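You operate a simulated robot arm through the tools that you are given. There is no shell and no other tool.

You are at the controls of a simulated robot arm. One attempt, no reset.

JOB
Lift the table leaf, lock it and sand its rough patch smooth.
Fine: throw the leaf catch before sanding; the green sanding block goes back. What is to be rubbed or washed off counts as gone when no trace of it is left.

Only the result counts: the job must be done as asked and must still hold three seconds after the hand-in. Knocking over, shifting, dropping, spilling or breaking anything else fails it.

ROBOT AND FRAMES
A 6-joint arm with a two-finger gripper, fixed in place. Base frame: the origin is at the foot of the arm, x ahead of it, y to its left, z up. Readings come in mm, degrees, newtons and seconds.
Its first joint turns from -166.0 to 166.0 degrees. Payload 2.45 kg.
The tool frame sits at the grasp point between the pads (the TCP): z along the fingers, y along the line on which they close. The tips reach 20 mm beyond it. Largest opening 140 mm; the body of the gripper starts 168 mm behind the TCP.
Orientation is that of the tool frame in the base frame, as a unit quaternion [x, y, z, w]. With the fingers straight down and closing along the base's y, the tool's x points along the base's -x, its y along +y and its z along -z.

CONTROLS
- The arm moves only by the tool jog_arm. Its argument "deltas" is a list of rows, each a list of 7 numbers: the closure, from 0 (fully open) to 1 (shut), then the shift along the base's x, y, z in mm, then the turn, a rotation vector about the base's x, y, z in rad. In form: [[claw, x, y, z, rx, ry, rz], ...]. A call has 1 to 20 rows; each row is the pose to reach, as a shift and turn from the pose commanded when the call began. Rows are played at 5 a second. More than 50 mm and 8.6 degrees between two rows, or a gripper value outside its range, and nothing of the call is played. Where a pose cannot be reached the arm comes as near as it can. A force on the tool above 90 N (or 10 N above the force at the start of the call, whichever is more), or a blocked arm, ends the call early, and 0.2 s more pass. The fingers move at their own pace (about 45 mm/s each) and stop on an object; they squeeze with about 44 N. The grip force told is the motor's: it shows also when the fingers shut on nothing. Time passes only in rows, and 0.2 s behind the last, so rows that repeat a pose let the fingers close. It gives the time, the measured TCP pose, the force on the tool (base axes), the opening and the grip force at its end, in the units of the frame above (readings bear some noise), with the torque about the TCP (base axes, N m) and any sound that the robot's microphone picked up.
- Cameras (640 x 400 px; columns grow to the right, rows downward): "scene" is fixed at [47.7, -498.1, 1159.9]; the picture's right is [0.54, -0.84, 0.00], its down [-0.25, -0.16, -0.95] and it looks along [0.80, 0.52, -0.30] (base axes); focal length 345 px, centre (320, 200). "wrist" rides on the gripper at [78, 11, -209] in the tool frame; the picture's right is [-0.14, 0.99, 0.00], its down [-0.92, -0.13, -0.37] and it looks along [-0.37, -0.05, 0.93] (tool axes); focal length 280 px, centre (320, 200).
- capture(camera): a new picture of that camera. It takes no simulated time.
- point_at(camera, pixels): for up to 12 pixels [column, row] of the newest picture of that camera ("zoom" is the newest enlarged one), the place [x, y, z] in the base frame of the surface seen there, good to about 2 mm, but the place of the scene camera against the robot may be out by one fixed shift of up to 12 mm in any direction. It takes no simulated time.
- inspect(camera, box): a new picture of the part [left, top, right, bottom] of that camera's present view, enlarged. It takes no simulated time.
- close_job(): hands the job in; it is judged then, once.

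Leave the gripper open and the arm clear of the work at the hand-in unless told otherwise.

The tools are called after "Call:" by a JSON object that holds its "method" and its "body". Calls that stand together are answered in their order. jog_arm: Moves the arm, as the interface text tells. Its arguments: {"type":"object","properties":{"deltas":{"type":"array"}},"required":["deltas"]} The other tools are called the same way: capture (camera) takes a picture; point_at (camera, pixels) gives the place of the surface under pixels of a picture; inspect (camera, box) takes an enlarged picture of a part of a camera's view; close_job () hands the job in.

At the start:

```text
clock: 0.0
tcp_pos: [742.7, 465.9, 1081.6]
tcp_rot: [0.0, 1.0, 0.001, 0.001]
force: [1.0, 0.6, 0.2]
torque: [0.03, 0.03, -0.02]
opening: 139.8
grip_force: 0.1
```

scene: 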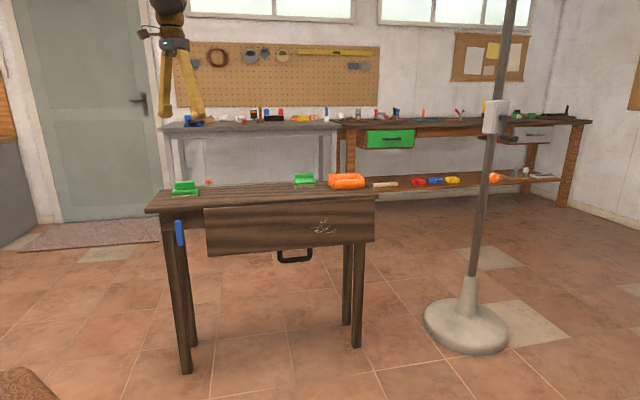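
wrist: 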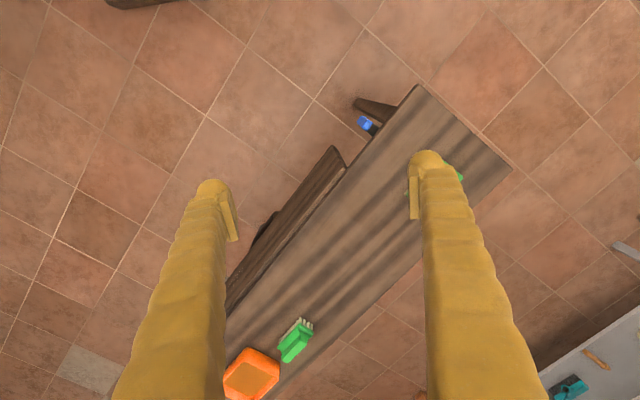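

I see a table with a hanging leaf (rough patch about scene pixel 322,228), a black loop handle at (294,255), a blue catch lever at (180,232), green objects at (185,188) and (304,180), and an orange one at (346,181). I'll take enlarged pictures first.

Call:
{"method": "inspect", "body": {"camera": "scene", "box": [140, 160, 400, 322]}}

Call:
{"method": "inspect", "body": {"camera": "wrist", "box": [200, 80, 520, 400]}}

```text
2.46 times, centred on (270, 241) of scene
```

zoom: 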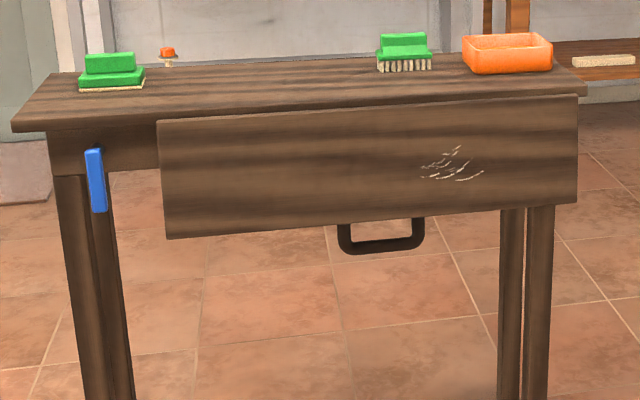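

```text
1.25 times, centred on (360, 240) of wrist
```

zoom: 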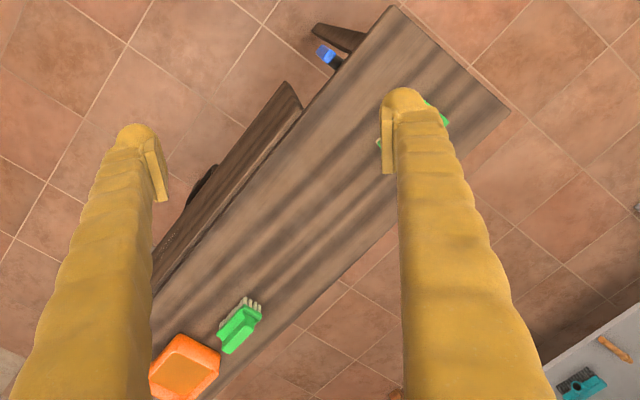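

The left green object looks like the sanding block (flat abrasive base) and the middle one is a brush with bristles. I'll zoom in on the left part of the table to measure it.

Call:
{"method": "inspect", "body": {"camera": "scene", "box": [140, 170, 220, 220]}}

```text
8.00 times, centred on (180, 195) of scene
```

zoom: 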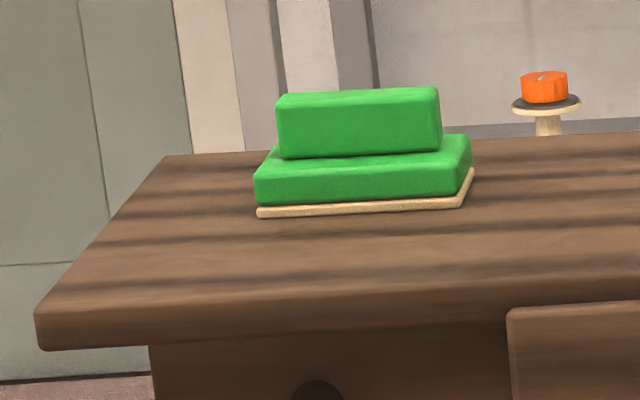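

The block has a grip on a wider base with a sandpaper sole. I'll measure its corners and the table corners on this zoom.

Call:
{"method": "point_at", "body": {"camera": "zoom", "pixels": [[280, 98], [436, 91], [284, 150], [440, 145], [260, 195], [456, 190], [468, 140], [262, 215], [458, 206], [45, 308], [170, 160], [505, 300]]}}

Call:
{"method": "inspect", "body": {"camera": "scene", "box": [150, 195, 230, 245]}}

```text
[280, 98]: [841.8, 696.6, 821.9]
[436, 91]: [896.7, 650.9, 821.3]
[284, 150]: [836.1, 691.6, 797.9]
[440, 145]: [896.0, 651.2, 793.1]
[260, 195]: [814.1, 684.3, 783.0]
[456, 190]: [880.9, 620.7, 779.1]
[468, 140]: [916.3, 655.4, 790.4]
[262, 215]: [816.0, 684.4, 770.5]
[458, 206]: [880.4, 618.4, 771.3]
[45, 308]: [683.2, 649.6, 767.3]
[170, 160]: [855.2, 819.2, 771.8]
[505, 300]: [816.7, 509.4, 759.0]
```

```text
8.00 times, centred on (190, 220) of scene
```

zoom: 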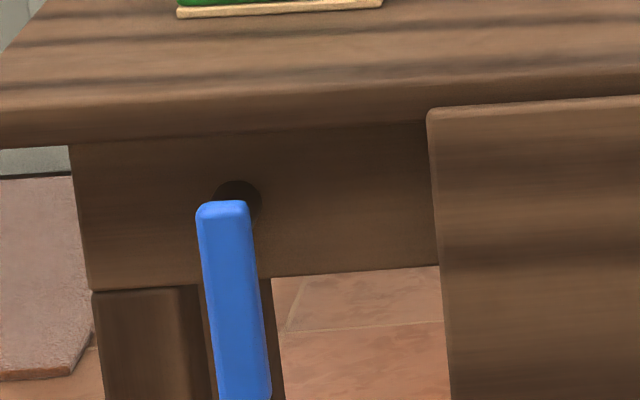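

Now I'll measure the catch on this zoom, then capture the wrist view so I can compare frames.

Call:
{"method": "point_at", "body": {"camera": "zoom", "pixels": [[222, 206], [205, 215], [245, 215], [235, 300], [250, 395], [245, 188], [150, 200], [350, 200], [350, 260], [432, 115], [445, 300], [75, 150]]}}

Call:
{"method": "capture", "body": {"camera": "wrist"}}

Call:
{"method": "inspect", "body": {"camera": "scene", "box": [160, 210, 240, 260]}}

```text
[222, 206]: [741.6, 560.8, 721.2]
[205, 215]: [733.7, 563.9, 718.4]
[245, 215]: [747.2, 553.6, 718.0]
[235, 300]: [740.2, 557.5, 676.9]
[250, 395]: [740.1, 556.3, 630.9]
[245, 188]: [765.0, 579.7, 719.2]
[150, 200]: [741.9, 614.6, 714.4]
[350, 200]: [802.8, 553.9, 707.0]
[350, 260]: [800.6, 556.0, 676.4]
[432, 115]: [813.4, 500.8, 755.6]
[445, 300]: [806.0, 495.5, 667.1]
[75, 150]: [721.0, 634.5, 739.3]
```

```text
taken
```

wrist: 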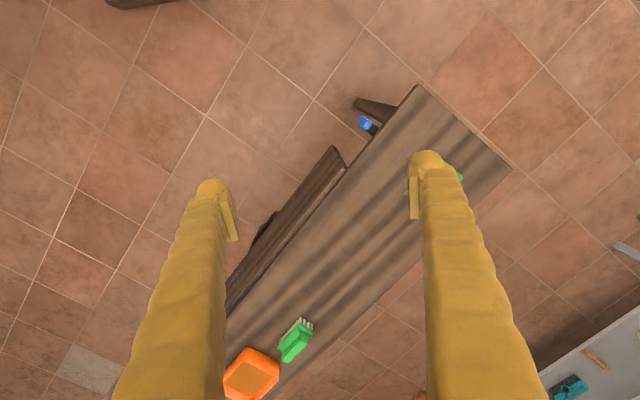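

```text
8.00 times, centred on (200, 235) of scene
```

zoom: 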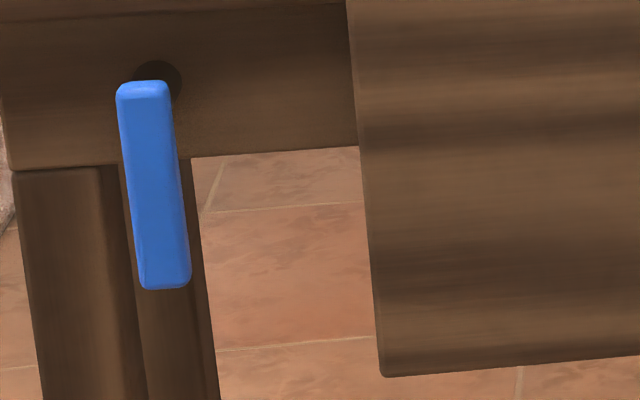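

Call:
{"method": "point_at", "body": {"camera": "zoom", "pixels": [[120, 95], [165, 90], [145, 283], [187, 283], [165, 270], [142, 100], [175, 270], [385, 370], [350, 10], [630, 345], [130, 160], [172, 150]]}}

Call:
{"method": "point_at", "body": {"camera": "wrist", "pixels": [[418, 88], [508, 170], [365, 123], [346, 168], [334, 150], [270, 230], [304, 330], [293, 343], [252, 375], [456, 172], [380, 200], [410, 193]]}}

Call:
{"method": "inspect", "body": {"camera": "scene", "box": [250, 200, 390, 288]}}

```text
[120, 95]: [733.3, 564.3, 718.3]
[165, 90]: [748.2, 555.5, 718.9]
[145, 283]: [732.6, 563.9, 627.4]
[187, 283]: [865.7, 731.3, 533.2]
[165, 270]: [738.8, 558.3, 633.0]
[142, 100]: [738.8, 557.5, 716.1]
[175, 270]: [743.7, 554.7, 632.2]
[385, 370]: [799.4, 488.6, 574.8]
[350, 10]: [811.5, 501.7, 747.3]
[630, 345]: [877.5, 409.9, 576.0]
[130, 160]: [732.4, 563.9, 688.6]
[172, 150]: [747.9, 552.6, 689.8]
```

```text
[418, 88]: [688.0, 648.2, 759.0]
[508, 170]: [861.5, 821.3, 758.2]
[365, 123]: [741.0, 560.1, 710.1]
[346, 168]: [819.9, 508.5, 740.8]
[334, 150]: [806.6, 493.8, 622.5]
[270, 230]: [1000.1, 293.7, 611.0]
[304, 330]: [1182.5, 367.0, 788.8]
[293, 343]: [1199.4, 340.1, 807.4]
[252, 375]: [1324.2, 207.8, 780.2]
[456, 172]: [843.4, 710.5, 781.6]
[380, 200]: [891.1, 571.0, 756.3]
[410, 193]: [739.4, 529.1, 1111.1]
```

```text
4.55 times, centred on (320, 244) of scene
```

zoom: 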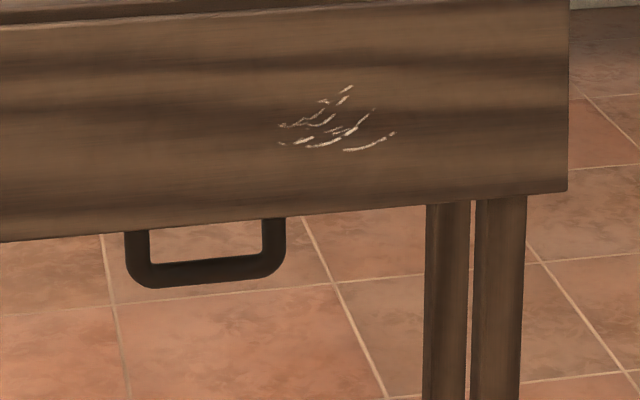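

Call:
{"method": "point_at", "body": {"camera": "zoom", "pixels": [[280, 125], [352, 88], [394, 133], [310, 146], [350, 150], [560, 185], [566, 10], [135, 235], [275, 225], [205, 275], [150, 280], [270, 268]]}}

Call:
{"method": "inspect", "body": {"camera": "wrist", "box": [210, 130, 370, 290]}}

```text
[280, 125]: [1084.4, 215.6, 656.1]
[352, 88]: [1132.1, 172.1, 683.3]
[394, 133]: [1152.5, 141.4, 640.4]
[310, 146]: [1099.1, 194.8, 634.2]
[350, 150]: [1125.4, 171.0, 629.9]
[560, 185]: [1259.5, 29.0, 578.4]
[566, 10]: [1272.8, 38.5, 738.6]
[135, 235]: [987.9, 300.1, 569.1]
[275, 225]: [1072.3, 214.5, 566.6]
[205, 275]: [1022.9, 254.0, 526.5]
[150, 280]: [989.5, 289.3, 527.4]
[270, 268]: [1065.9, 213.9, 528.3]
```

```text
2.50 times, centred on (290, 210) of wrist
```

zoom: 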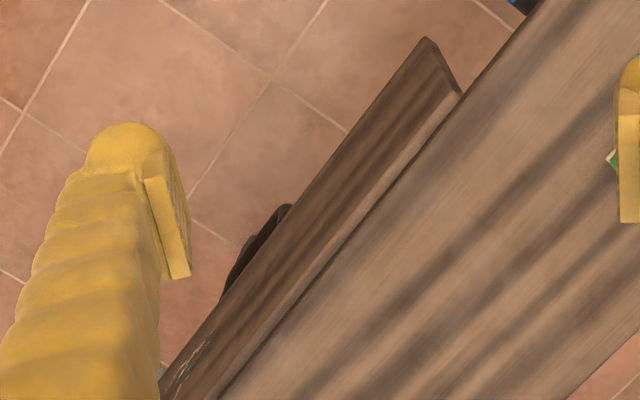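

From the readings, the table's long edge runs along about (0.707,-0.707) in x,y. The leaf hangs from the front edge, nearly vertical, with its face towards the robot. The handle bar is near (1023,254,~520), and the patch will face up once the leaf is raised. The scene camera reads about 10 mm high in z compared with the wrist camera. I'll first move in front of the handle and turn the tool -45° about z, still high and clear.

Call:
{"method": "jog_arm", "body": {"deltas": [[0, 17.3, -32.2, -20, 0, 0, -0.0785], [0, 34.6, -64.4, -40, 0, 0, -0.157], [0, 51.9, -96.6, -60, 0, 0, -0.2356], [0, 69.2, -128.8, -80, 0, 0, -0.3142], [0, 86.5, -161, -100, 0, 0, -0.3927], [0, 103.8, -193.2, -120, 0, 0, -0.4712], [0, 121.1, -225.4, -140, 0, 0, -0.5498], [0, 138.4, -257.6, -160, 0, 0, -0.6283], [0, 155.7, -289.8, -180, 0, 0, -0.7069], [0, 173, -322, -200, 0, 0, -0.7854]]}}

```text
clock: 2.2
tcp_pos: [916.3, 142.4, 882.0]
tcp_rot: [0.384, 0.923, 0.0, 0.0]
force: [0.3, -0.7, 1.1]
torque: [0.02, -0.01, 0.02]
opening: 139.9
grip_force: 0.1
```

The arm reached the pose cleanly. Next I'll pitch the tool so the fingers point horizontally at the handle (turn about the table's edge direction), while lowering to handle height at a safe stand-off.

Call:
{"method": "jog_arm", "body": {"deltas": [[0, 0, 0, -33, 0.101, -0.101, 0], [0, 0, 0, -66, 0.2019, -0.2019, 0], [0, 0, 0, -99, 0.3029, -0.3029, 0], [0, 0, 0, -132, 0.4039, -0.4039, 0], [0, 0, 0, -165, 0.5049, -0.5049, 0], [0, 0, 0, -198, 0.6058, -0.6058, 0], [0, 0, 0, -231, 0.7068, -0.7068, 0], [0, 0, 0, -264, 0.8078, -0.8078, 0], [0, 0, 0, -297, 0.9088, -0.9088, 0], [0, 0, 0, -330, 1.0097, -1.0097, 0], [0, 0, 0, -360, 1.1107, -1.1107, 0]]}}

Call:
{"method": "capture", "body": {"camera": "wrist"}}

Call:
{"method": "capture", "body": {"camera": "scene"}}

```text
clock: 4.6
tcp_pos: [917.1, 143.7, 523.9]
tcp_rot: [0.269, 0.653, 0.654, 0.272]
force: [-0.7, 0.9, 0.3]
torque: [-0.03, 0.05, 0.03]
opening: 140.2
grip_force: 0.0
```

```text
taken
```

wrist: 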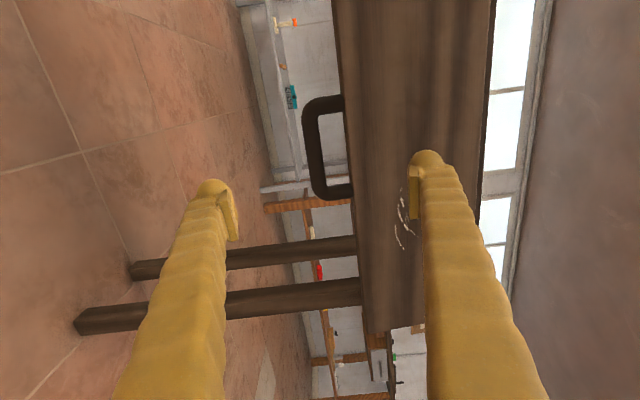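

```text
taken
```

scene: 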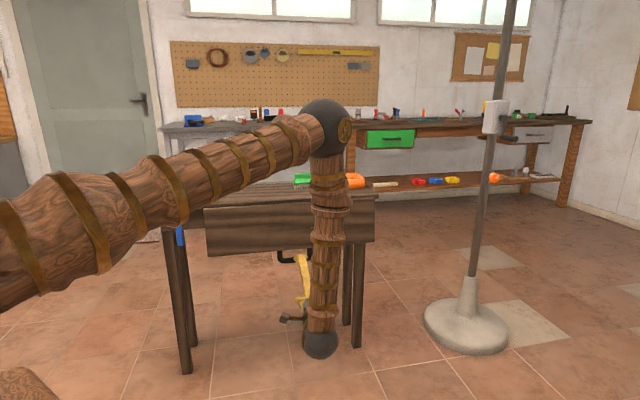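

The fingers now point horizontally and the handle loop shows in the wrist view near (325,148). I'll zoom in and measure it.

Call:
{"method": "inspect", "body": {"camera": "wrist", "box": [280, 70, 440, 230]}}

```text
2.50 times, centred on (360, 150) of wrist
```

zoom: 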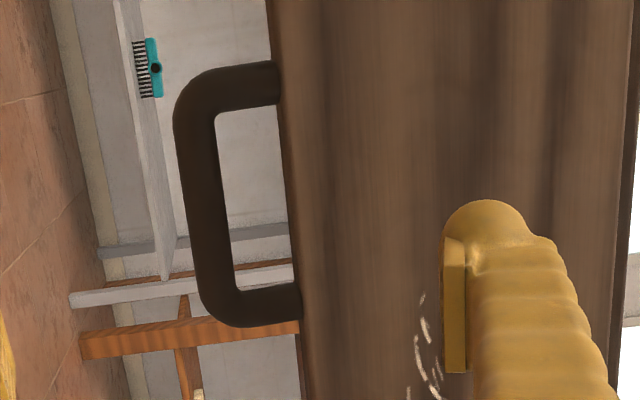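

Call:
{"method": "point_at", "body": {"camera": "zoom", "pixels": [[205, 200], [186, 200], [222, 200], [190, 110], [225, 295], [198, 150], [214, 250], [265, 85], [280, 300], [300, 200], [290, 110], [310, 300]]}}

```text
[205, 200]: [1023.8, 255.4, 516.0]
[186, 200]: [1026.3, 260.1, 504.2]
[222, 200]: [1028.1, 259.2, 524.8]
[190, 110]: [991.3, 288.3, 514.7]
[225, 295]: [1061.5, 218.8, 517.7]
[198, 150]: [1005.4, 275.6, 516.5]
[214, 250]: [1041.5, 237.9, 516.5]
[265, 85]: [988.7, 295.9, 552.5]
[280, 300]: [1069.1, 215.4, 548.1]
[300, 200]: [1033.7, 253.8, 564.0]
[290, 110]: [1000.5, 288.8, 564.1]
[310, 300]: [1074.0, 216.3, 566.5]
```

The bar centre is around (1031,261,515), about 20 mm thick, running along the table edge direction, with roughly 34 mm clear between the bar and the leaf's lower edge. I'll part the fingers to about 40 mm and advance most of the way, then check.

Call:
{"method": "jog_arm", "body": {"deltas": [[0.3, 0, 0, -3, 0, 0, 0], [0.5, 0, 0, -6, 0, 0, 0], [0.714, 0, 0, -7.5, 0, 0, 0], [0.714, 0, 0, -7.5, 0, 0, 0], [0.714, 20, 20, -7.5, 0, 0, 0], [0.714, 40, 40, -7.5, 0, 0, 0], [0.714, 60, 60, -7.5, 0, 0, 0], [0.714, 77, 77, -7.5, 0, 0, 0], [0.714, 77, 77, -7.5, 0, 0, 0]]}}

Call:
{"method": "capture", "body": {"camera": "wrist"}}

Call:
{"method": "inspect", "body": {"camera": "wrist", "box": [240, 80, 400, 240]}}

```text
clock: 6.6
tcp_pos: [992.2, 219.4, 514.2]
tcp_rot: [0.27, 0.654, 0.653, 0.27]
force: [-0.7, -0.1, 0.2]
torque: [0.04, -0.01, -0.01]
opening: 40.2
grip_force: 0.1
```

```text
taken
```

wrist: 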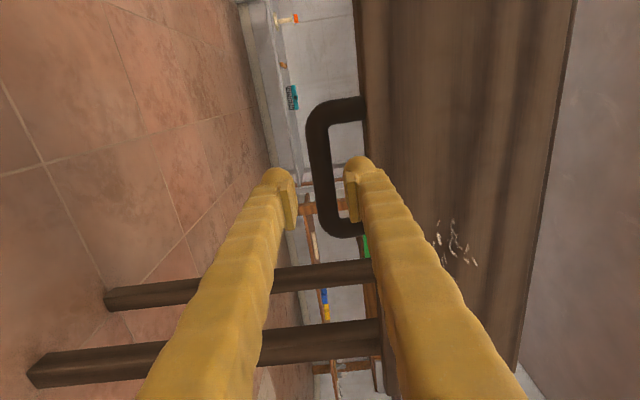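

```text
2.50 times, centred on (320, 160) of wrist
```

zoom: 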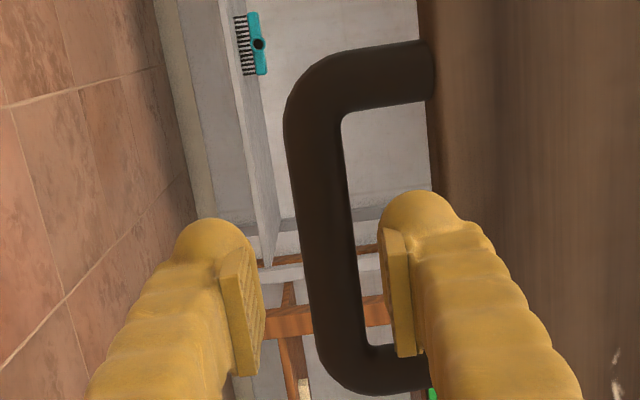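

The fingers straddle the bar's height nicely. I'll re-measure the bar and the leaf's lower edge from this closer view.

Call:
{"method": "point_at", "body": {"camera": "zoom", "pixels": [[315, 180], [292, 180], [342, 180], [325, 240], [302, 240], [350, 240], [440, 150], [428, 150], [450, 60], [335, 310], [420, 70], [405, 365]]}}

```text
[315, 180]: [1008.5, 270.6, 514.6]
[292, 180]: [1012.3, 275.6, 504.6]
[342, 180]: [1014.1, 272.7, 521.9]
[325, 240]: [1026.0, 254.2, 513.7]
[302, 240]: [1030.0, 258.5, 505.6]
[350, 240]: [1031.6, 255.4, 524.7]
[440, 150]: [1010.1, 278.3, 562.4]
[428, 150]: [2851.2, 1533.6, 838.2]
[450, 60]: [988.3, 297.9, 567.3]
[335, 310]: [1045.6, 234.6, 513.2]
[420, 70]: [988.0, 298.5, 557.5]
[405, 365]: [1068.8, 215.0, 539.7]
```

The bar centre is at z≈514.5, n≈914 along the approach, which matches the fingers. I'll narrow to about 32 mm, advance about 57 mm so the pads straddle the bar, then close.

Call:
{"method": "jog_arm", "body": {"deltas": [[0.771, 0, 0, 0, 0, 0, 0], [0.771, 10, 10, 0, 0, 0, 0], [0.771, 20, 20, 0, 0, 0, 0], [0.771, 30, 30, 0, 0, 0, 0], [0.771, 40, 40, 0, 0, 0, 0], [0.771, 40, 40, 0, 0, 0, 0]]}}

Call:
{"method": "inspect", "body": {"camera": "wrist", "box": [240, 80, 400, 240]}}

```text
clock: 8.0
tcp_pos: [1032.0, 259.8, 514.3]
tcp_rot: [0.271, 0.653, 0.653, 0.27]
force: [0.7, 0.2, -0.1]
torque: [0.01, 0.04, -0.01]
opening: 31.9
grip_force: 0.0
```

```text
2.50 times, centred on (320, 160) of wrist
```

zoom: 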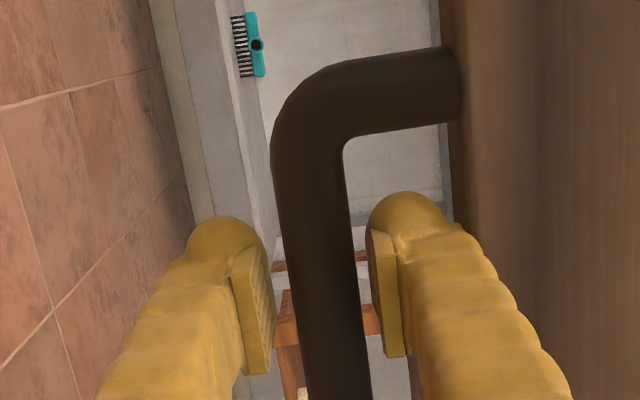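

No contact so far and the bar sits between the pads. Now I'll close on it.

Call:
{"method": "jog_arm", "body": {"deltas": [[1, 0, 0, 0, 0, 0, 0], [1, 0, 0, 0, 0, 0, 0], [1, 0, 0, 0, 0, 0, 0], [1, 0, 0, 0, 0, 0, 0]]}}

Call:
{"method": "inspect", "body": {"camera": "wrist", "box": [240, 80, 400, 240]}}

```text
clock: 9.0
tcp_pos: [1032.3, 260.1, 516.2]
tcp_rot: [0.271, 0.652, 0.654, 0.271]
force: [-3.3, 4.4, 25.0]
torque: [0.2, 0.14, 0.06]
opening: 17.6
grip_force: 42.9
```

```text
2.50 times, centred on (320, 160) of wrist
```

zoom: 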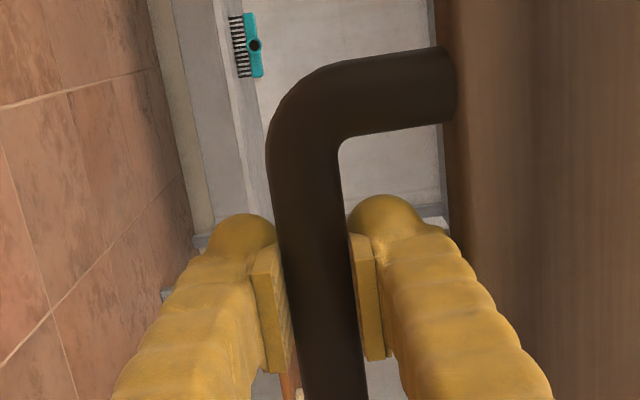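

The bar is gripped (17.6 mm). The leaf's hinge should be near n≈939, z≈748, radius about 233 mm. I'll swing the handle out and up along that arc, turning the tool with it, first for 24°, and watch the forces.

Call:
{"method": "jog_arm", "body": {"deltas": [[1, 0, 0, 1, 0, 0, 0], [1, -8.6, -8.6, 2.6, -0.037, 0.037, 0], [1, -17, -17, 4.9, -0.074, 0.074, 0], [1, -25.4, -25.4, 7.8, -0.111, 0.111, 0], [1, -33.7, -33.7, 11.3, -0.148, 0.148, 0], [1, -41.8, -41.8, 15.4, -0.185, 0.185, 0], [1, -49.8, -49.8, 20.1, -0.222, 0.222, 0], [1, -57.6, -57.6, 25.3, -0.259, 0.259, 0], [1, -65.1, -65.1, 31.2, -0.296, 0.296, 0]]}}

Call:
{"method": "capture", "body": {"camera": "wrist"}}

Call:
{"method": "capture", "body": {"camera": "scene"}}

```text
clock: 11.0
tcp_pos: [968.1, 194.2, 546.7]
tcp_rot: [0.322, 0.776, 0.501, 0.208]
force: [9.4, -7.0, 1.2]
torque: [-0.38, -0.31, -0.41]
opening: 17.9
grip_force: 43.1
```

```text
taken
```

wrist: 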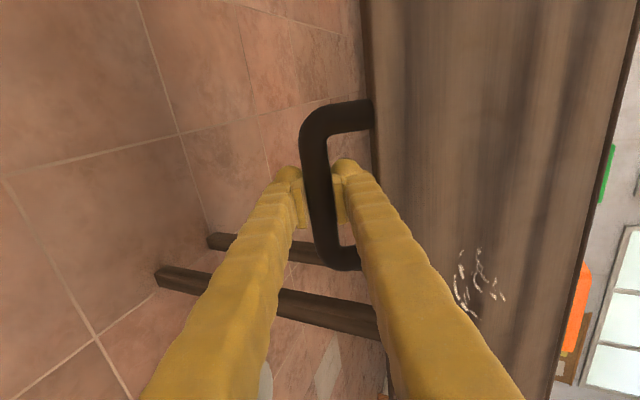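

```text
taken
```

scene: 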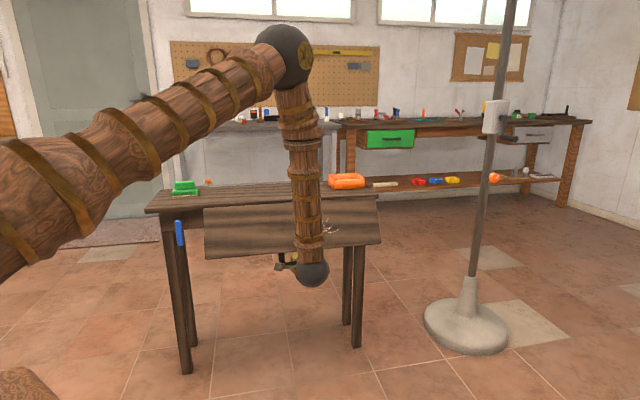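

The leaf follows with low force (mostly sideways, under 12 N). I'll go on through the next 32° of the arc.

Call:
{"method": "jog_arm", "body": {"deltas": [[1, -9.7, -9.7, 8.6, -0.0494, 0.0494, 0], [1, -19, -19, 18.2, -0.0987, 0.0987, 0], [1, -27.8, -27.8, 28.7, -0.1481, 0.1481, 0], [1, -36.1, -36.1, 40.1, -0.1975, 0.1975, 0], [1, -43.7, -43.7, 52.2, -0.2468, 0.2468, 0], [1, -50.8, -50.8, 65, -0.2962, 0.2962, 0], [1, -57.2, -57.2, 78.5, -0.3456, 0.3456, 0], [1, -62.9, -62.9, 92.6, -0.3949, 0.3949, 0]]}}

Call:
{"method": "capture", "body": {"camera": "wrist"}}

```text
clock: 12.8
tcp_pos: [905.0, 132.9, 638.4]
tcp_rot: [0.366, 0.884, 0.269, 0.112]
force: [11.7, -18.1, -4.3]
torque: [-0.18, -0.17, -0.33]
opening: 17.8
grip_force: 43.0
```

```text
taken
```

wrist: 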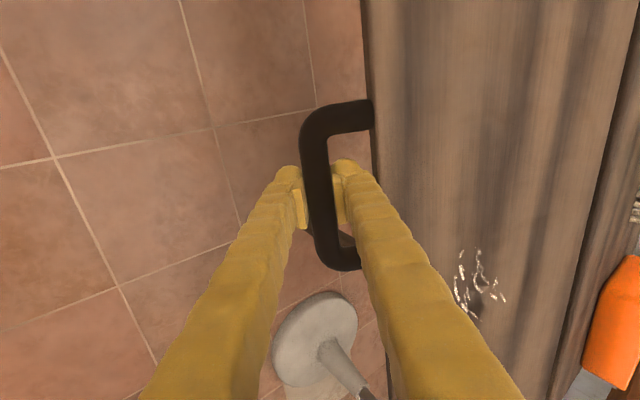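

There's a side force of about 21 N along the table edge, so I'll drift 2 mm that way and continue up to about 85°.

Call:
{"method": "jog_arm", "body": {"deltas": [[1, -4.3, -5.7, 14.6, -0.0494, 0.0494, 0], [1, -8.2, -10.4, 29.7, -0.0987, 0.0987, 0], [1, -11.4, -14.2, 45.2, -0.1481, 0.1481, 0], [1, -14.2, -17, 61, -0.1975, 0.1975, 0], [1, -16.1, -18.9, 77, -0.2468, 0.2468, 0], [1, -17.1, -19.9, 89.1, -0.2839, 0.2839, 0]]}}

Call:
{"method": "capture", "body": {"camera": "wrist"}}

Call:
{"method": "capture", "body": {"camera": "scene"}}

```text
clock: 14.2
tcp_pos: [885.7, 112.5, 726.9]
tcp_rot: [0.381, 0.92, 0.087, 0.036]
force: [-36.0, -5.0, -6.1]
torque: [0.28, 0.55, 0.1]
opening: 17.8
grip_force: 43.3
```

```text
taken
```

wrist: 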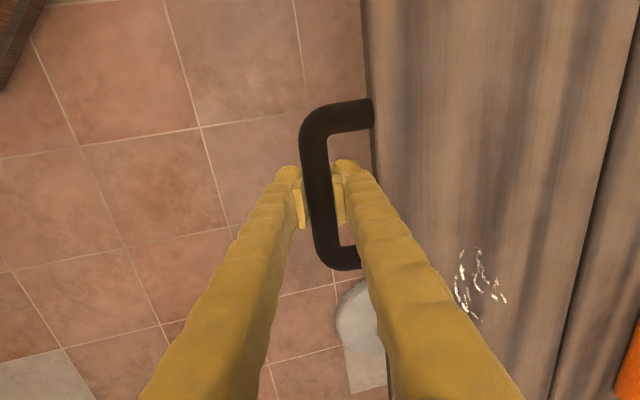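

```text
taken
```

scene: 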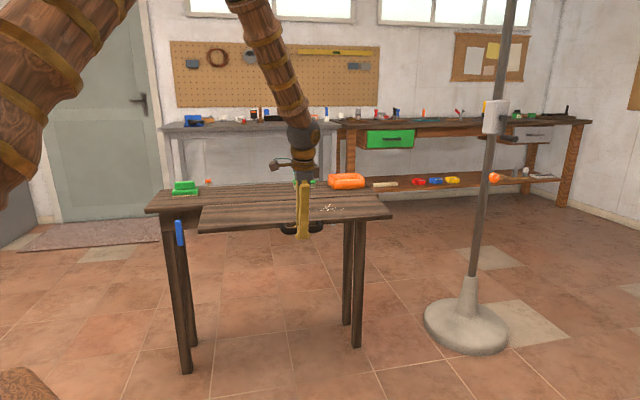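

The leaf is nearly up. Forces suggest I'm about 1.5 mm too close to the hinge and 1 mm too far along the edge. I'll measure the leaf's tilt from the wrist view.

Call:
{"method": "point_at", "body": {"camera": "wrist", "pixels": [[385, 60], [385, 140], [450, 60], [450, 140], [520, 60], [520, 140], [600, 60], [600, 140], [470, 290], [620, 180], [632, 230], [560, 300]]}}

```text
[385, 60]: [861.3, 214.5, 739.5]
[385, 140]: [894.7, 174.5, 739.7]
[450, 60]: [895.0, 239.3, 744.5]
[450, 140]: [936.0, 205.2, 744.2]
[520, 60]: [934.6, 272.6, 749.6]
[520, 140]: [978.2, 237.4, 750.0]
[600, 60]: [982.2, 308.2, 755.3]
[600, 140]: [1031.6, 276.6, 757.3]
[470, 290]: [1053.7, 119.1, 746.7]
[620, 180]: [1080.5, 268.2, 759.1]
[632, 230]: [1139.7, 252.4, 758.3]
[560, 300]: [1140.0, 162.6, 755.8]
```

The leaf is still about 6° below level (739.5 at its edge, 757 near the hinge). I'll make the next 5° slowly with the small corrections.

Call:
{"method": "jog_arm", "body": {"deltas": [[1, -1.8, -0.4, 2, -0.006, 0.006, 0], [1, -2.2, -0.8, 8.1, -0.0247, 0.0247, 0], [1, -2.4, -1, 16.2, -0.0494, 0.0494, 0], [1, -2.4, -1, 20.3, -0.0617, 0.0617, 0], [1, -2.4, -1, 20.3, -0.0617, 0.0617, 0]]}}

Call:
{"method": "capture", "body": {"camera": "wrist"}}

Call:
{"method": "point_at", "body": {"camera": "wrist", "pixels": [[385, 60], [385, 140], [450, 60], [450, 140], [520, 60], [520, 140], [600, 60], [600, 140], [470, 290], [620, 180], [632, 230], [560, 300]]}}

```text
clock: 15.4
tcp_pos: [884.5, 112.0, 748.6]
tcp_rot: [0.382, 0.922, 0.049, 0.02]
force: [-27.7, 23.6, -0.4]
torque: [0.21, 0.21, -0.27]
opening: 17.8
grip_force: 42.5
```

```text
taken
```

wrist: 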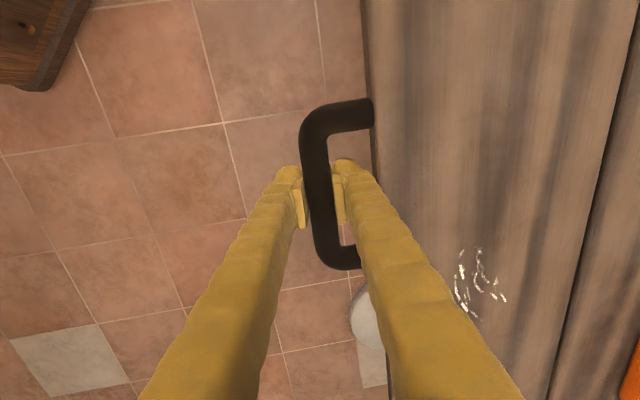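

```text
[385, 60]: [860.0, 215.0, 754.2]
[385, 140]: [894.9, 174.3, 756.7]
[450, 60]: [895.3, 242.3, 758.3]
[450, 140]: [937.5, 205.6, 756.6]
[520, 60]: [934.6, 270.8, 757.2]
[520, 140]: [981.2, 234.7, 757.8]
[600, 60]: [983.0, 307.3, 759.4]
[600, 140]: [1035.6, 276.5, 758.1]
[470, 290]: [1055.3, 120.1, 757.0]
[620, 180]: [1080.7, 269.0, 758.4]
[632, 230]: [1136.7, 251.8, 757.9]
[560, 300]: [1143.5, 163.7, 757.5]
```

The leaf is now within about 1° of level. I'll relieve the side force and lift about 4 mm more in small steps, watching for a stop.

Call:
{"method": "jog_arm", "body": {"deltas": [[1, -1.1, 1.1, 0, 0, 0, 0], [1, -1.1, 1.1, 2, -0.006, 0.006, 0], [1, -1.1, 1.1, 4, -0.0123, 0.0123, 0], [1, -1.1, 1.1, 4, -0.0123, 0.0123, 0]]}}

Call:
{"method": "capture", "body": {"camera": "wrist"}}

Call:
{"method": "point_at", "body": {"camera": "wrist", "pixels": [[385, 60], [385, 140], [450, 60], [450, 140], [520, 60], [520, 140], [600, 60], [600, 140], [470, 290], [620, 180], [632, 230], [560, 300]]}}

```text
clock: 16.4
tcp_pos: [884.8, 112.0, 751.5]
tcp_rot: [0.383, 0.923, 0.04, 0.018]
force: [2.8, -13.9, -21.8]
torque: [-0.26, -0.14, -0.01]
opening: 17.5
grip_force: 42.9
```

```text
taken
```

wrist: 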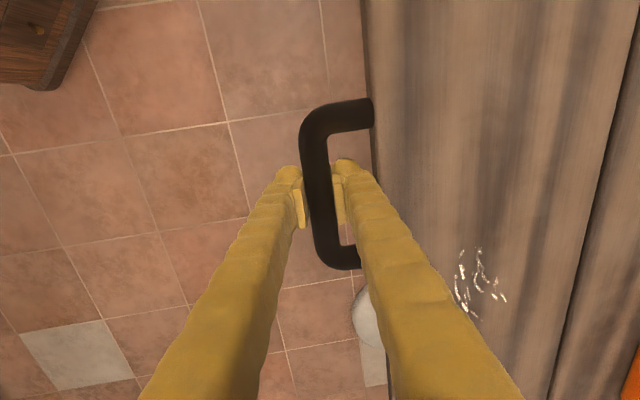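

```text
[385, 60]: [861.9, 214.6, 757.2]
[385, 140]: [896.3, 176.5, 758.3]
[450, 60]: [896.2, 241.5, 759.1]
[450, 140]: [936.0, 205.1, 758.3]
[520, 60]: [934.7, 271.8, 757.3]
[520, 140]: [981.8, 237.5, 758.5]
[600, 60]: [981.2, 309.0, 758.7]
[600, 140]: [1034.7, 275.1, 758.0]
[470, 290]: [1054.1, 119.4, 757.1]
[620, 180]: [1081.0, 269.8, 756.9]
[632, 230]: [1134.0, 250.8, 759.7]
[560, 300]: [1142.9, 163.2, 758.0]
```

The leaf reads level at z≈758. I'll nudge 2 mm more to see whether it has met its stop.

Call:
{"method": "jog_arm", "body": {"deltas": [[1, 0, 0, 1, 0, 0, 0], [1, 0, 0, 2, 0, 0, 0], [1, 0, 0, 2, 0, 0, 0]]}}

Call:
{"method": "point_at", "body": {"camera": "wrist", "pixels": [[385, 60], [385, 140], [520, 60], [600, 60]]}}

```text
clock: 17.2
tcp_pos: [884.8, 112.6, 753.1]
tcp_rot: [0.382, 0.923, 0.04, 0.016]
force: [18.2, -24.1, -48.0]
torque: [-0.17, -0.2, 0.47]
opening: 18.1
grip_force: 43.5
```

```text
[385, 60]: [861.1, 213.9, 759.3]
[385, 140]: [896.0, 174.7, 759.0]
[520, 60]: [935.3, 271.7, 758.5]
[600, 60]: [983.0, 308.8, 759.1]
```

The force climbed to 48 N, so the leaf is at its upper stop. I'll ease back 2 mm, then part the fingers just a little to see whether the leaf stays up by itself.

Call:
{"method": "jog_arm", "body": {"deltas": [[1, 0, 0, -1.5, 0, 0, 0], [1, 0.7, -0.7, -2.5, 0, 0, 0], [1, 0.7, -0.7, -2.5, 0, 0, 0], [0.85, 0.7, -0.7, -2.5, 0, 0, 0], [0.83, 0.7, -0.7, -2.5, 0, 0, 0], [0.83, 0.7, -0.7, -2.5, 0, 0, 0]]}}

Call:
{"method": "capture", "body": {"camera": "wrist"}}

Call:
{"method": "point_at", "body": {"camera": "wrist", "pixels": [[385, 60], [385, 140], [520, 60], [600, 60]]}}

```text
clock: 18.6
tcp_pos: [885.8, 112.6, 752.6]
tcp_rot: [0.383, 0.923, 0.04, 0.016]
force: [0.4, -0.2, -0.2]
torque: [0.02, -0.04, 0.02]
opening: 23.9
grip_force: 0.0
```

```text
taken
```

wrist: 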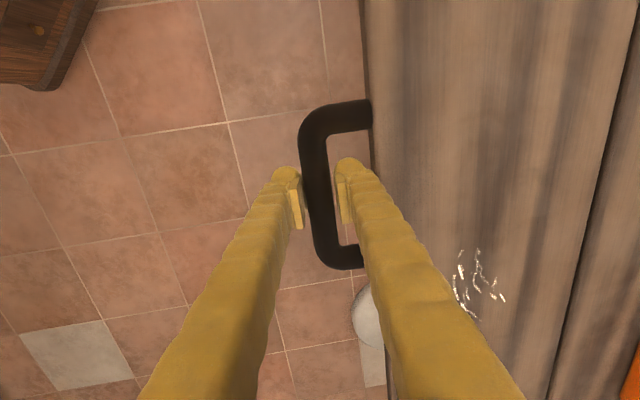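

```text
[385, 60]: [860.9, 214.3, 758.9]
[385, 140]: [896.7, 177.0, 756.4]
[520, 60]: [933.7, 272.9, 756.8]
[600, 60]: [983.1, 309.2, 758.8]
```

The leaf stays up with no grip and no force. I'll widen to about 32 mm and withdraw straight up along the tool axis, then look at the catch.

Call:
{"method": "jog_arm", "body": {"deltas": [[0.771, 0, 0, 0, 0, 0, 0], [0.771, 0, 0, 0, 0, 0, 0], [0.771, -1.2, -1.2, 20, 0, 0, 0], [0.771, -2.5, -2.5, 40, 0, 0, 0], [0.771, -4.9, -4.9, 80, 0, 0, 0], [0.771, -7.4, -7.4, 120, 0, 0, 0], [0.771, -10, -10, 160, 0, 0, 0]]}}

Call:
{"method": "capture", "body": {"camera": "scene"}}

Call:
{"method": "inspect", "body": {"camera": "scene", "box": [140, 170, 300, 270]}}

```text
clock: 20.2
tcp_pos: [877.6, 100.4, 911.3]
tcp_rot: [0.383, 0.923, 0.04, 0.017]
force: [0.5, 0.3, 0.6]
torque: [0.02, 0.05, -0.03]
opening: 32.2
grip_force: 0.1
```

```text
taken
```

scene: 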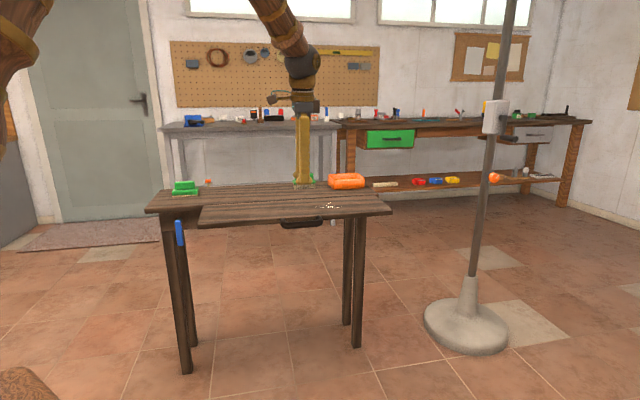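

```text
4.00 times, centred on (220, 220) of scene
```

zoom: 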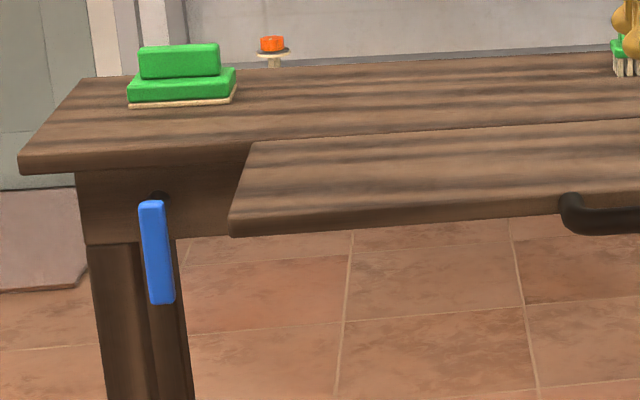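

The leaf stands level on its own. The blue catch hangs from a pivot on the apron, left of the leaf, so I'll grip it from the front with the fingers horizontal and closing sideways. First I'll untilt the tool and move left, still high.

Call:
{"method": "jog_arm", "body": {"deltas": [[0.5, -30, 30, 0, -0.0124, 0.0124, 0], [0.5, -60, 60, 0, -0.0248, 0.0248, 0], [0.5, -90, 90, 0, -0.0371, 0.0371, 0], [0.5, -120, 120, 0, -0.0495, 0.0495, 0], [0.5, -150, 150, 0, -0.0619, 0.0619, 0]]}}

```text
clock: 21.4
tcp_pos: [726.1, 251.4, 913.4]
tcp_rot: [0.382, 0.924, 0.001, -0.001]
force: [0.3, 0.8, 0.0]
torque: [-0.04, -0.01, -0.01]
opening: 70.0
grip_force: 0.1
```

The tool points straight down again. Next I'll turn it -90° about vertical and move on left to be in front of the catch.

Call:
{"method": "jog_arm", "body": {"deltas": [[0.5, -12.4, 12.4, 0, 0, 0, -0.1309], [0.5, -24.8, 24.8, 0, 0, 0, -0.2618], [0.5, -37.2, 37.2, 0, 0, 0, -0.3927], [0.5, -49.6, 49.6, 0, 0, 0, -0.5236], [0.5, -62, 62, 0, 0, 0, -0.6545], [0.5, -74.4, 74.4, 0, 0, 0, -0.7854], [0.5, -86.8, 86.8, 0, 0, 0, -0.9163], [0.5, -99.2, 99.2, 0, 0, 0, -1.0472], [0.5, -111.6, 111.6, 0, 0, 0, -1.1781], [0.5, -124, 124, 0, 0, 0, -1.309], [0.5, -136.4, 136.4, 0, 0, 0, -1.4399], [0.5, -148, 148, 0, 0, 0, -1.5708]]}}

Call:
{"method": "capture", "body": {"camera": "wrist"}}

```text
clock: 24.0
tcp_pos: [576.5, 401.2, 909.0]
tcp_rot: [0.924, 0.381, 0.0, 0.0]
force: [-0.1, -1.0, 0.1]
torque: [-0.02, 0.02, -0.01]
opening: 70.2
grip_force: 0.1
```

```text
taken
```

wrist: 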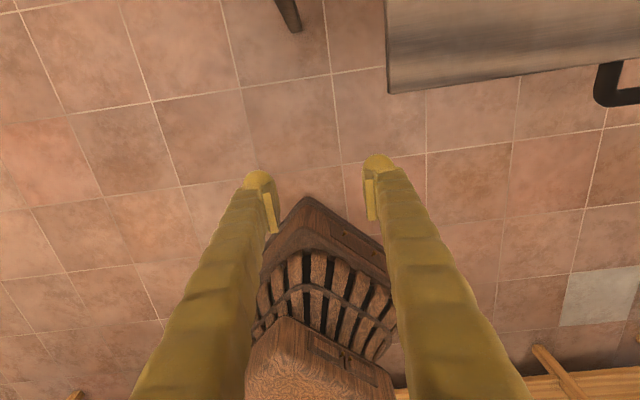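

The orientation was reached. A wooden structure shows below at (320,300). I'll check where it is so I can stay clear of it while pitching down.

Call:
{"method": "point_at", "body": {"camera": "wrist", "pixels": [[305, 200], [320, 240], [340, 300], [300, 280], [270, 340], [390, 340], [320, 350], [380, 275], [285, 10], [390, 90], [600, 90]]}}

Call:
{"method": "capture", "body": {"camera": "scene"}}

```text
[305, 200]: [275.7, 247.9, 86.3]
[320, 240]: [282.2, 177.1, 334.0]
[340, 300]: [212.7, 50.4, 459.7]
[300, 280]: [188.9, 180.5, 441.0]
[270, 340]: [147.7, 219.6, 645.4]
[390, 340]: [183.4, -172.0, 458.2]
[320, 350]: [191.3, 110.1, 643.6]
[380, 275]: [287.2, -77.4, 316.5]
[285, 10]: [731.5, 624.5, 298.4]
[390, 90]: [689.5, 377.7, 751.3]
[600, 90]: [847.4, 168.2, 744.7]
```

```text
taken
```

scene: 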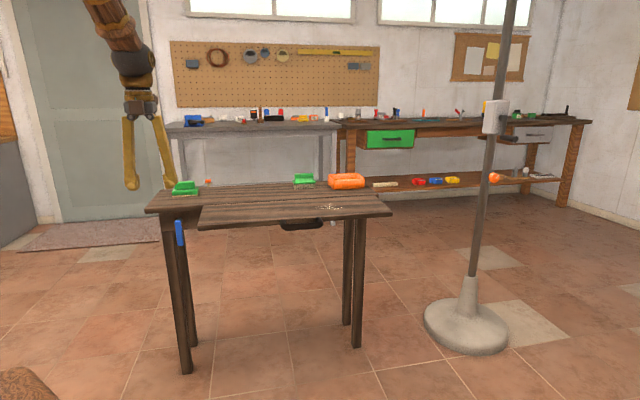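

That's the robot's own pedestal, well clear of the path. Now I'll pitch the fingers to horizontal again while moving to about 160 mm in front of the catch at z≈660.

Call:
{"method": "jog_arm", "body": {"deltas": [[0.5, 4.5, 4.5, -22.7, 0.101, -0.101, 0], [0.5, 9, 9, -45.4, 0.2019, -0.2019, 0], [0.5, 13.5, 13.5, -68.1, 0.3029, -0.3029, 0], [0.5, 18, 18, -90.8, 0.4039, -0.4039, 0], [0.5, 22.5, 22.5, -113.5, 0.5049, -0.5049, 0], [0.5, 27, 27, -136.2, 0.6058, -0.6058, 0], [0.5, 31.5, 31.5, -158.9, 0.7068, -0.7068, 0], [0.5, 36, 36, -181.6, 0.8078, -0.8078, 0], [0.5, 40.5, 40.5, -204.3, 0.9088, -0.9088, 0], [0.5, 45, 45, -227, 1.0097, -1.0097, 0], [0.5, 49.5, 49.5, -250, 1.1107, -1.1107, 0], [0.5, 49.5, 49.5, -250, 1.1107, -1.1107, 0]]}}

Call:
{"method": "capture", "body": {"camera": "wrist"}}

Call:
{"method": "capture", "body": {"camera": "scene"}}

```text
clock: 26.6
tcp_pos: [638.4, 456.0, 665.6]
tcp_rot: [0.656, 0.273, 0.65, -0.27]
force: [1.0, -0.5, -0.2]
torque: [0.01, -0.02, -0.03]
opening: 69.9
grip_force: 0.0
out of reach, approached as far as the arm can: row 4, 5, 7, 8, 9, 11, 12
```

```text
taken
```

wrist: 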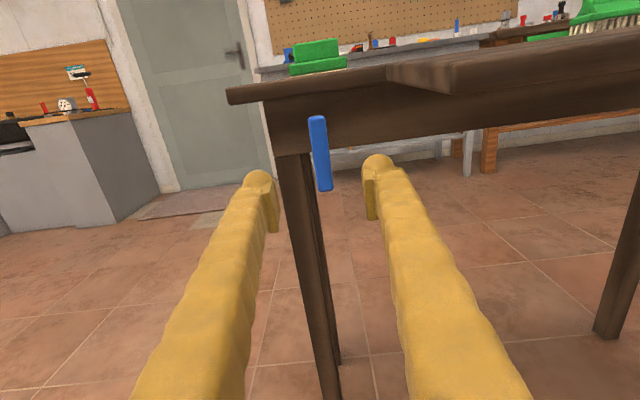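

```text
taken
```

scene: 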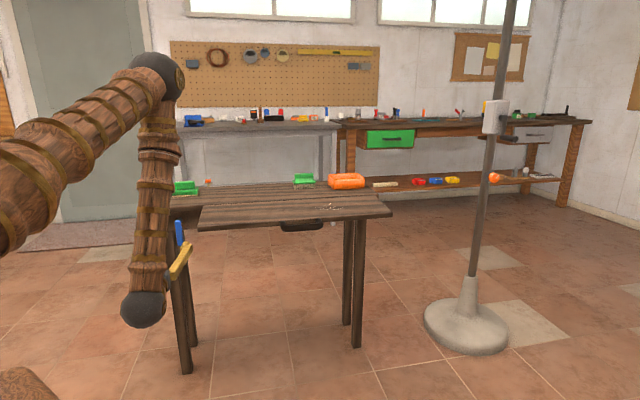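

The last rows were at the arm's near limit, but the pose is essentially right and I see the blue catch at (320,152). I'll zoom in and measure it.

Call:
{"method": "inspect", "body": {"camera": "wrist", "box": [240, 90, 400, 210]}}

```text
3.33 times, centred on (320, 150) of wrist
```

zoom: 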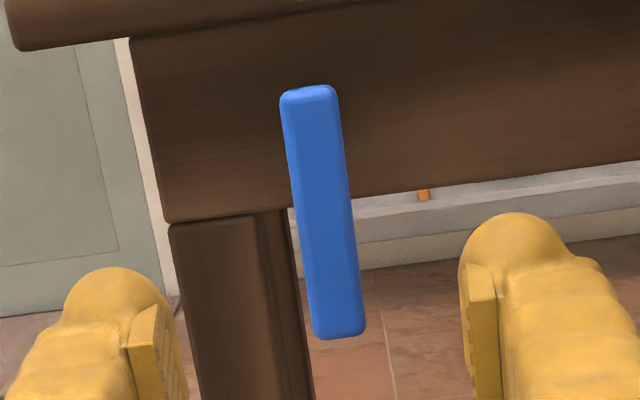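

Call:
{"method": "point_at", "body": {"camera": "zoom", "pixels": [[308, 100], [286, 105], [333, 100], [325, 210], [302, 215], [348, 210], [336, 325], [318, 330], [360, 325], [285, 130], [225, 130], [225, 300]]}}

```text
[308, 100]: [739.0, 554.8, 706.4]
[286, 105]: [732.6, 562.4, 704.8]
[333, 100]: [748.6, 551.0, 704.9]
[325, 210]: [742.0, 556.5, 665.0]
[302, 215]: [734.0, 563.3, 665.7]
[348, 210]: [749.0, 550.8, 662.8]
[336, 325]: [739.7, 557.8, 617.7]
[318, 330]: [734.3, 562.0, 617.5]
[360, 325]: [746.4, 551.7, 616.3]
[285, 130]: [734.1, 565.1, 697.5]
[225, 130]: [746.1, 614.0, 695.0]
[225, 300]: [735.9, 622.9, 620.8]
```

The catch spans e 119–140, z 613–709, front face n≈917, apron face n≈961. I'll lower and advance part way and check where I land.

Call:
{"method": "jog_arm", "body": {"deltas": [[0.5, 14, 14, -7, 0, 0, 0], [0.5, 28, 28, -14, 0, 0, 0], [0.5, 42.4, 42.4, -20, 0, 0, 0], [0.5, 42.4, 42.4, -20, 0, 0, 0]]}}

Call:
{"method": "capture", "body": {"camera": "wrist"}}

```text
clock: 27.6
tcp_pos: [682.7, 489.2, 644.1]
tcp_rot: [0.652, 0.275, 0.651, -0.274]
force: [0.3, 0.7, 0.6]
torque: [0.0, 0.0, 0.01]
opening: 70.2
grip_force: 0.1
out of reach, approached as far as the arm can: row 3, 4
```

```text
taken
```

wrist: 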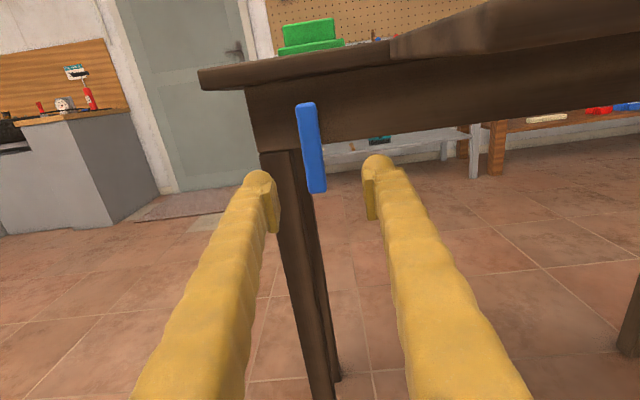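

I landed about 8 mm to the right of centre, since the arm was still limited near its inner reach. I'll advance another 60 mm and correct to the left.

Call:
{"method": "jog_arm", "body": {"deltas": [[0.5, 10, 14, -3, 0, 0, 0], [0.5, 20, 26, -6, 0, 0, 0], [0.5, 30, 38, -9, 0, 0, 0], [0.5, 37.6, 48.7, -10, 0, 0, 0], [0.5, 37.6, 48.7, -10, 0, 0, 0]]}}

Call:
{"method": "capture", "body": {"camera": "wrist"}}

```text
clock: 28.8
tcp_pos: [727.2, 523.4, 637.4]
tcp_rot: [0.649, 0.28, 0.65, -0.28]
force: [0.0, -0.8, 0.5]
torque: [0.03, 0.03, 0.0]
opening: 69.9
grip_force: 0.0
out of reach, approached as far as the arm can: row 1, 2, 3, 4, 5
```

```text
taken
```

wrist: 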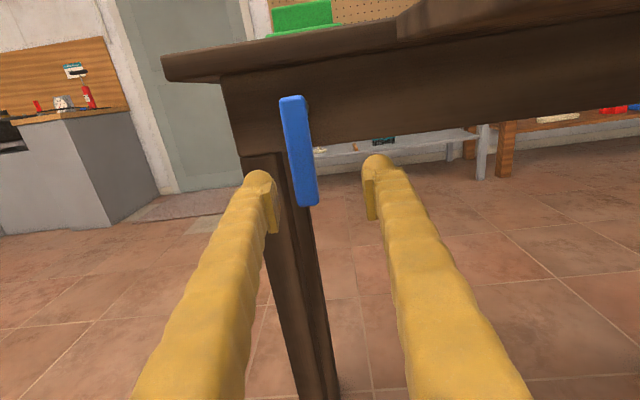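

The drift pattern suggests a wrist-joint limit that needs a slightly larger heading angle. I'll back off a few mm and yaw the tool about 7–8° to the left while re-centring on the catch, with the tips still short of it.

Call:
{"method": "jog_arm", "body": {"deltas": [[0.5, -8, 3, 0, 0, 0, 0.06], [0.5, -13.4, 7.8, 0, 0, 0, 0.13], [0.5, -13.4, 7.8, 0, 0, 0, 0.13]]}}

Call:
{"method": "capture", "body": {"camera": "wrist"}}

```text
clock: 29.6
tcp_pos: [714.8, 530.3, 635.1]
tcp_rot: [0.635, 0.312, 0.634, -0.311]
force: [0.1, 0.0, 0.2]
torque: [0.0, 0.0, -0.03]
opening: 70.1
grip_force: 0.2
```

```text
taken
```

wrist: 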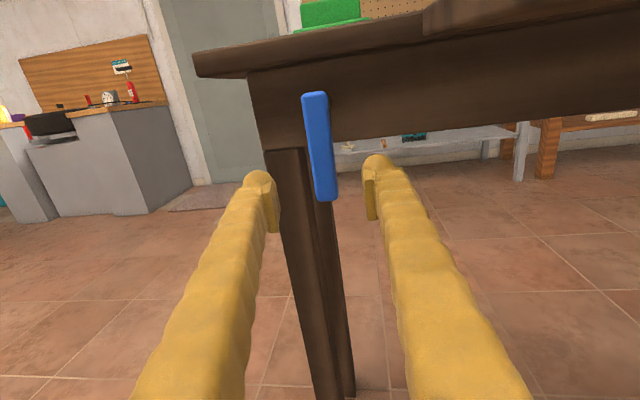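

That pose was reached fully. The catch sits between the fingers, so I'll advance about 40 mm straight in with a 50 mm opening.

Call:
{"method": "jog_arm", "body": {"deltas": [[0.64, 0, 0, 0, 0, 0, 0], [0.64, 10, 10, 0, 0, 0, 0], [0.64, 20, 20, 0, 0, 0, 0], [0.64, 28.3, 28.3, 0, 0, 0, 0], [0.64, 28.3, 28.3, 0, 0, 0, 0]]}}

Call:
{"method": "inspect", "body": {"camera": "wrist", "box": [220, 80, 420, 240]}}

```text
clock: 30.8
tcp_pos: [742.3, 559.3, 634.4]
tcp_rot: [0.635, 0.313, 0.634, -0.312]
force: [-0.1, -0.3, -0.4]
torque: [0.02, 0.0, 0.03]
opening: 50.5
grip_force: 0.0
```

```text
2.50 times, centred on (320, 160) of wrist
```

zoom: 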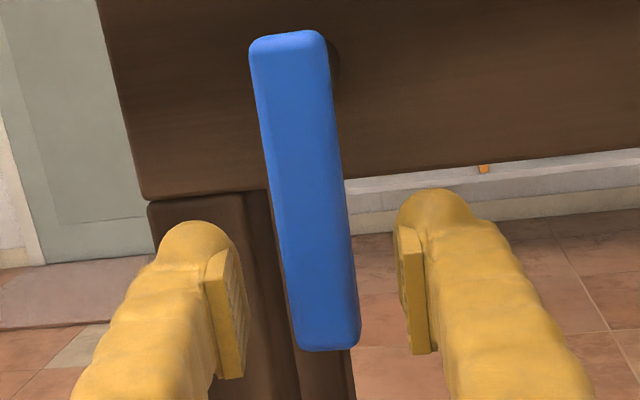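

The catch is between the fingers with clearance both sides. I'll close on it gently.

Call:
{"method": "jog_arm", "body": {"deltas": [[0.8, 0, 0, 0, 0, 0, 0], [1, 0, 0, 0, 0, 0, 0], [1, 0, 0, 0, 0, 0, 0], [1, 0, 0, 0, 0, 0, 0]]}}

Call:
{"method": "inspect", "body": {"camera": "wrist", "box": [220, 80, 420, 240]}}

```text
clock: 31.8
tcp_pos: [742.6, 557.5, 635.7]
tcp_rot: [0.634, 0.311, 0.636, -0.312]
force: [17.5, -7.3, -1.9]
torque: [0.28, 0.35, -0.36]
opening: 21.1
grip_force: 44.8
```

```text
2.50 times, centred on (320, 160) of wrist
```

zoom: 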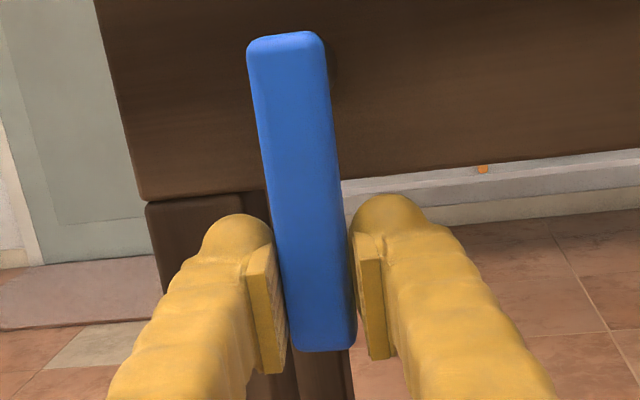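

Gripped (21 mm). Its pivot looks to be near z≈701, 66 mm above my grip. I'll try swinging it 10° towards the leaf side and read the forces.

Call:
{"method": "jog_arm", "body": {"deltas": [[1, 2, -2, 0, -0.03, -0.03, 0], [1, 4.1, -4.1, 0.3, -0.0617, -0.0617, 0], [1, 6.1, -6.1, 0.6, -0.0925, -0.0925, 0], [1, 8.1, -8.1, 1, -0.1234, -0.1234, 0]]}}

Call:
{"method": "inspect", "body": {"camera": "wrist", "box": [220, 80, 420, 240]}}

Call:
{"method": "inspect", "body": {"camera": "scene", "box": [140, 170, 300, 270]}}

```text
clock: 32.8
tcp_pos: [749.9, 549.5, 636.2]
tcp_rot: [0.612, 0.369, 0.652, -0.252]
force: [14.9, 8.2, -2.8]
torque: [0.1, 0.22, -0.33]
opening: 21.4
grip_force: 44.9
```

```text
2.50 times, centred on (320, 160) of wrist
```

zoom: 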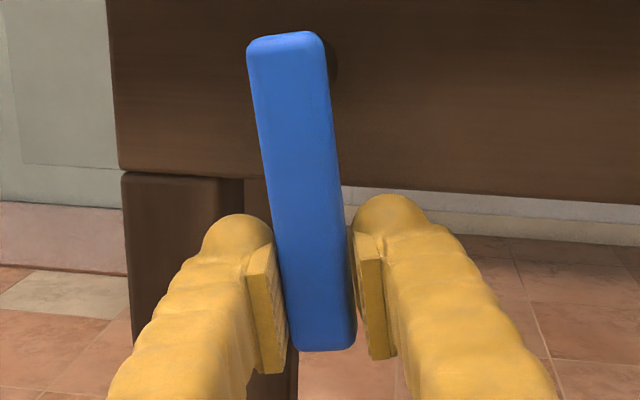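

```text
4.00 times, centred on (220, 220) of scene
```

zoom: 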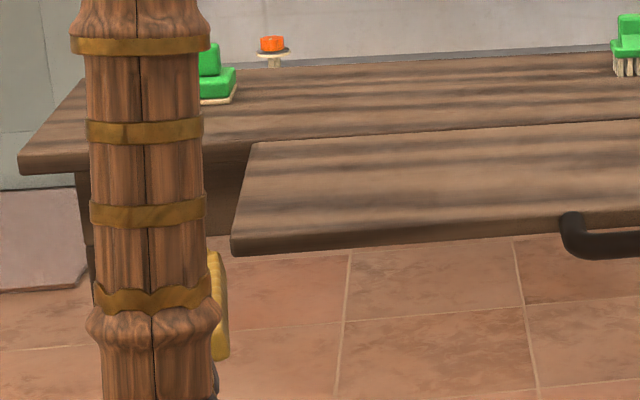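

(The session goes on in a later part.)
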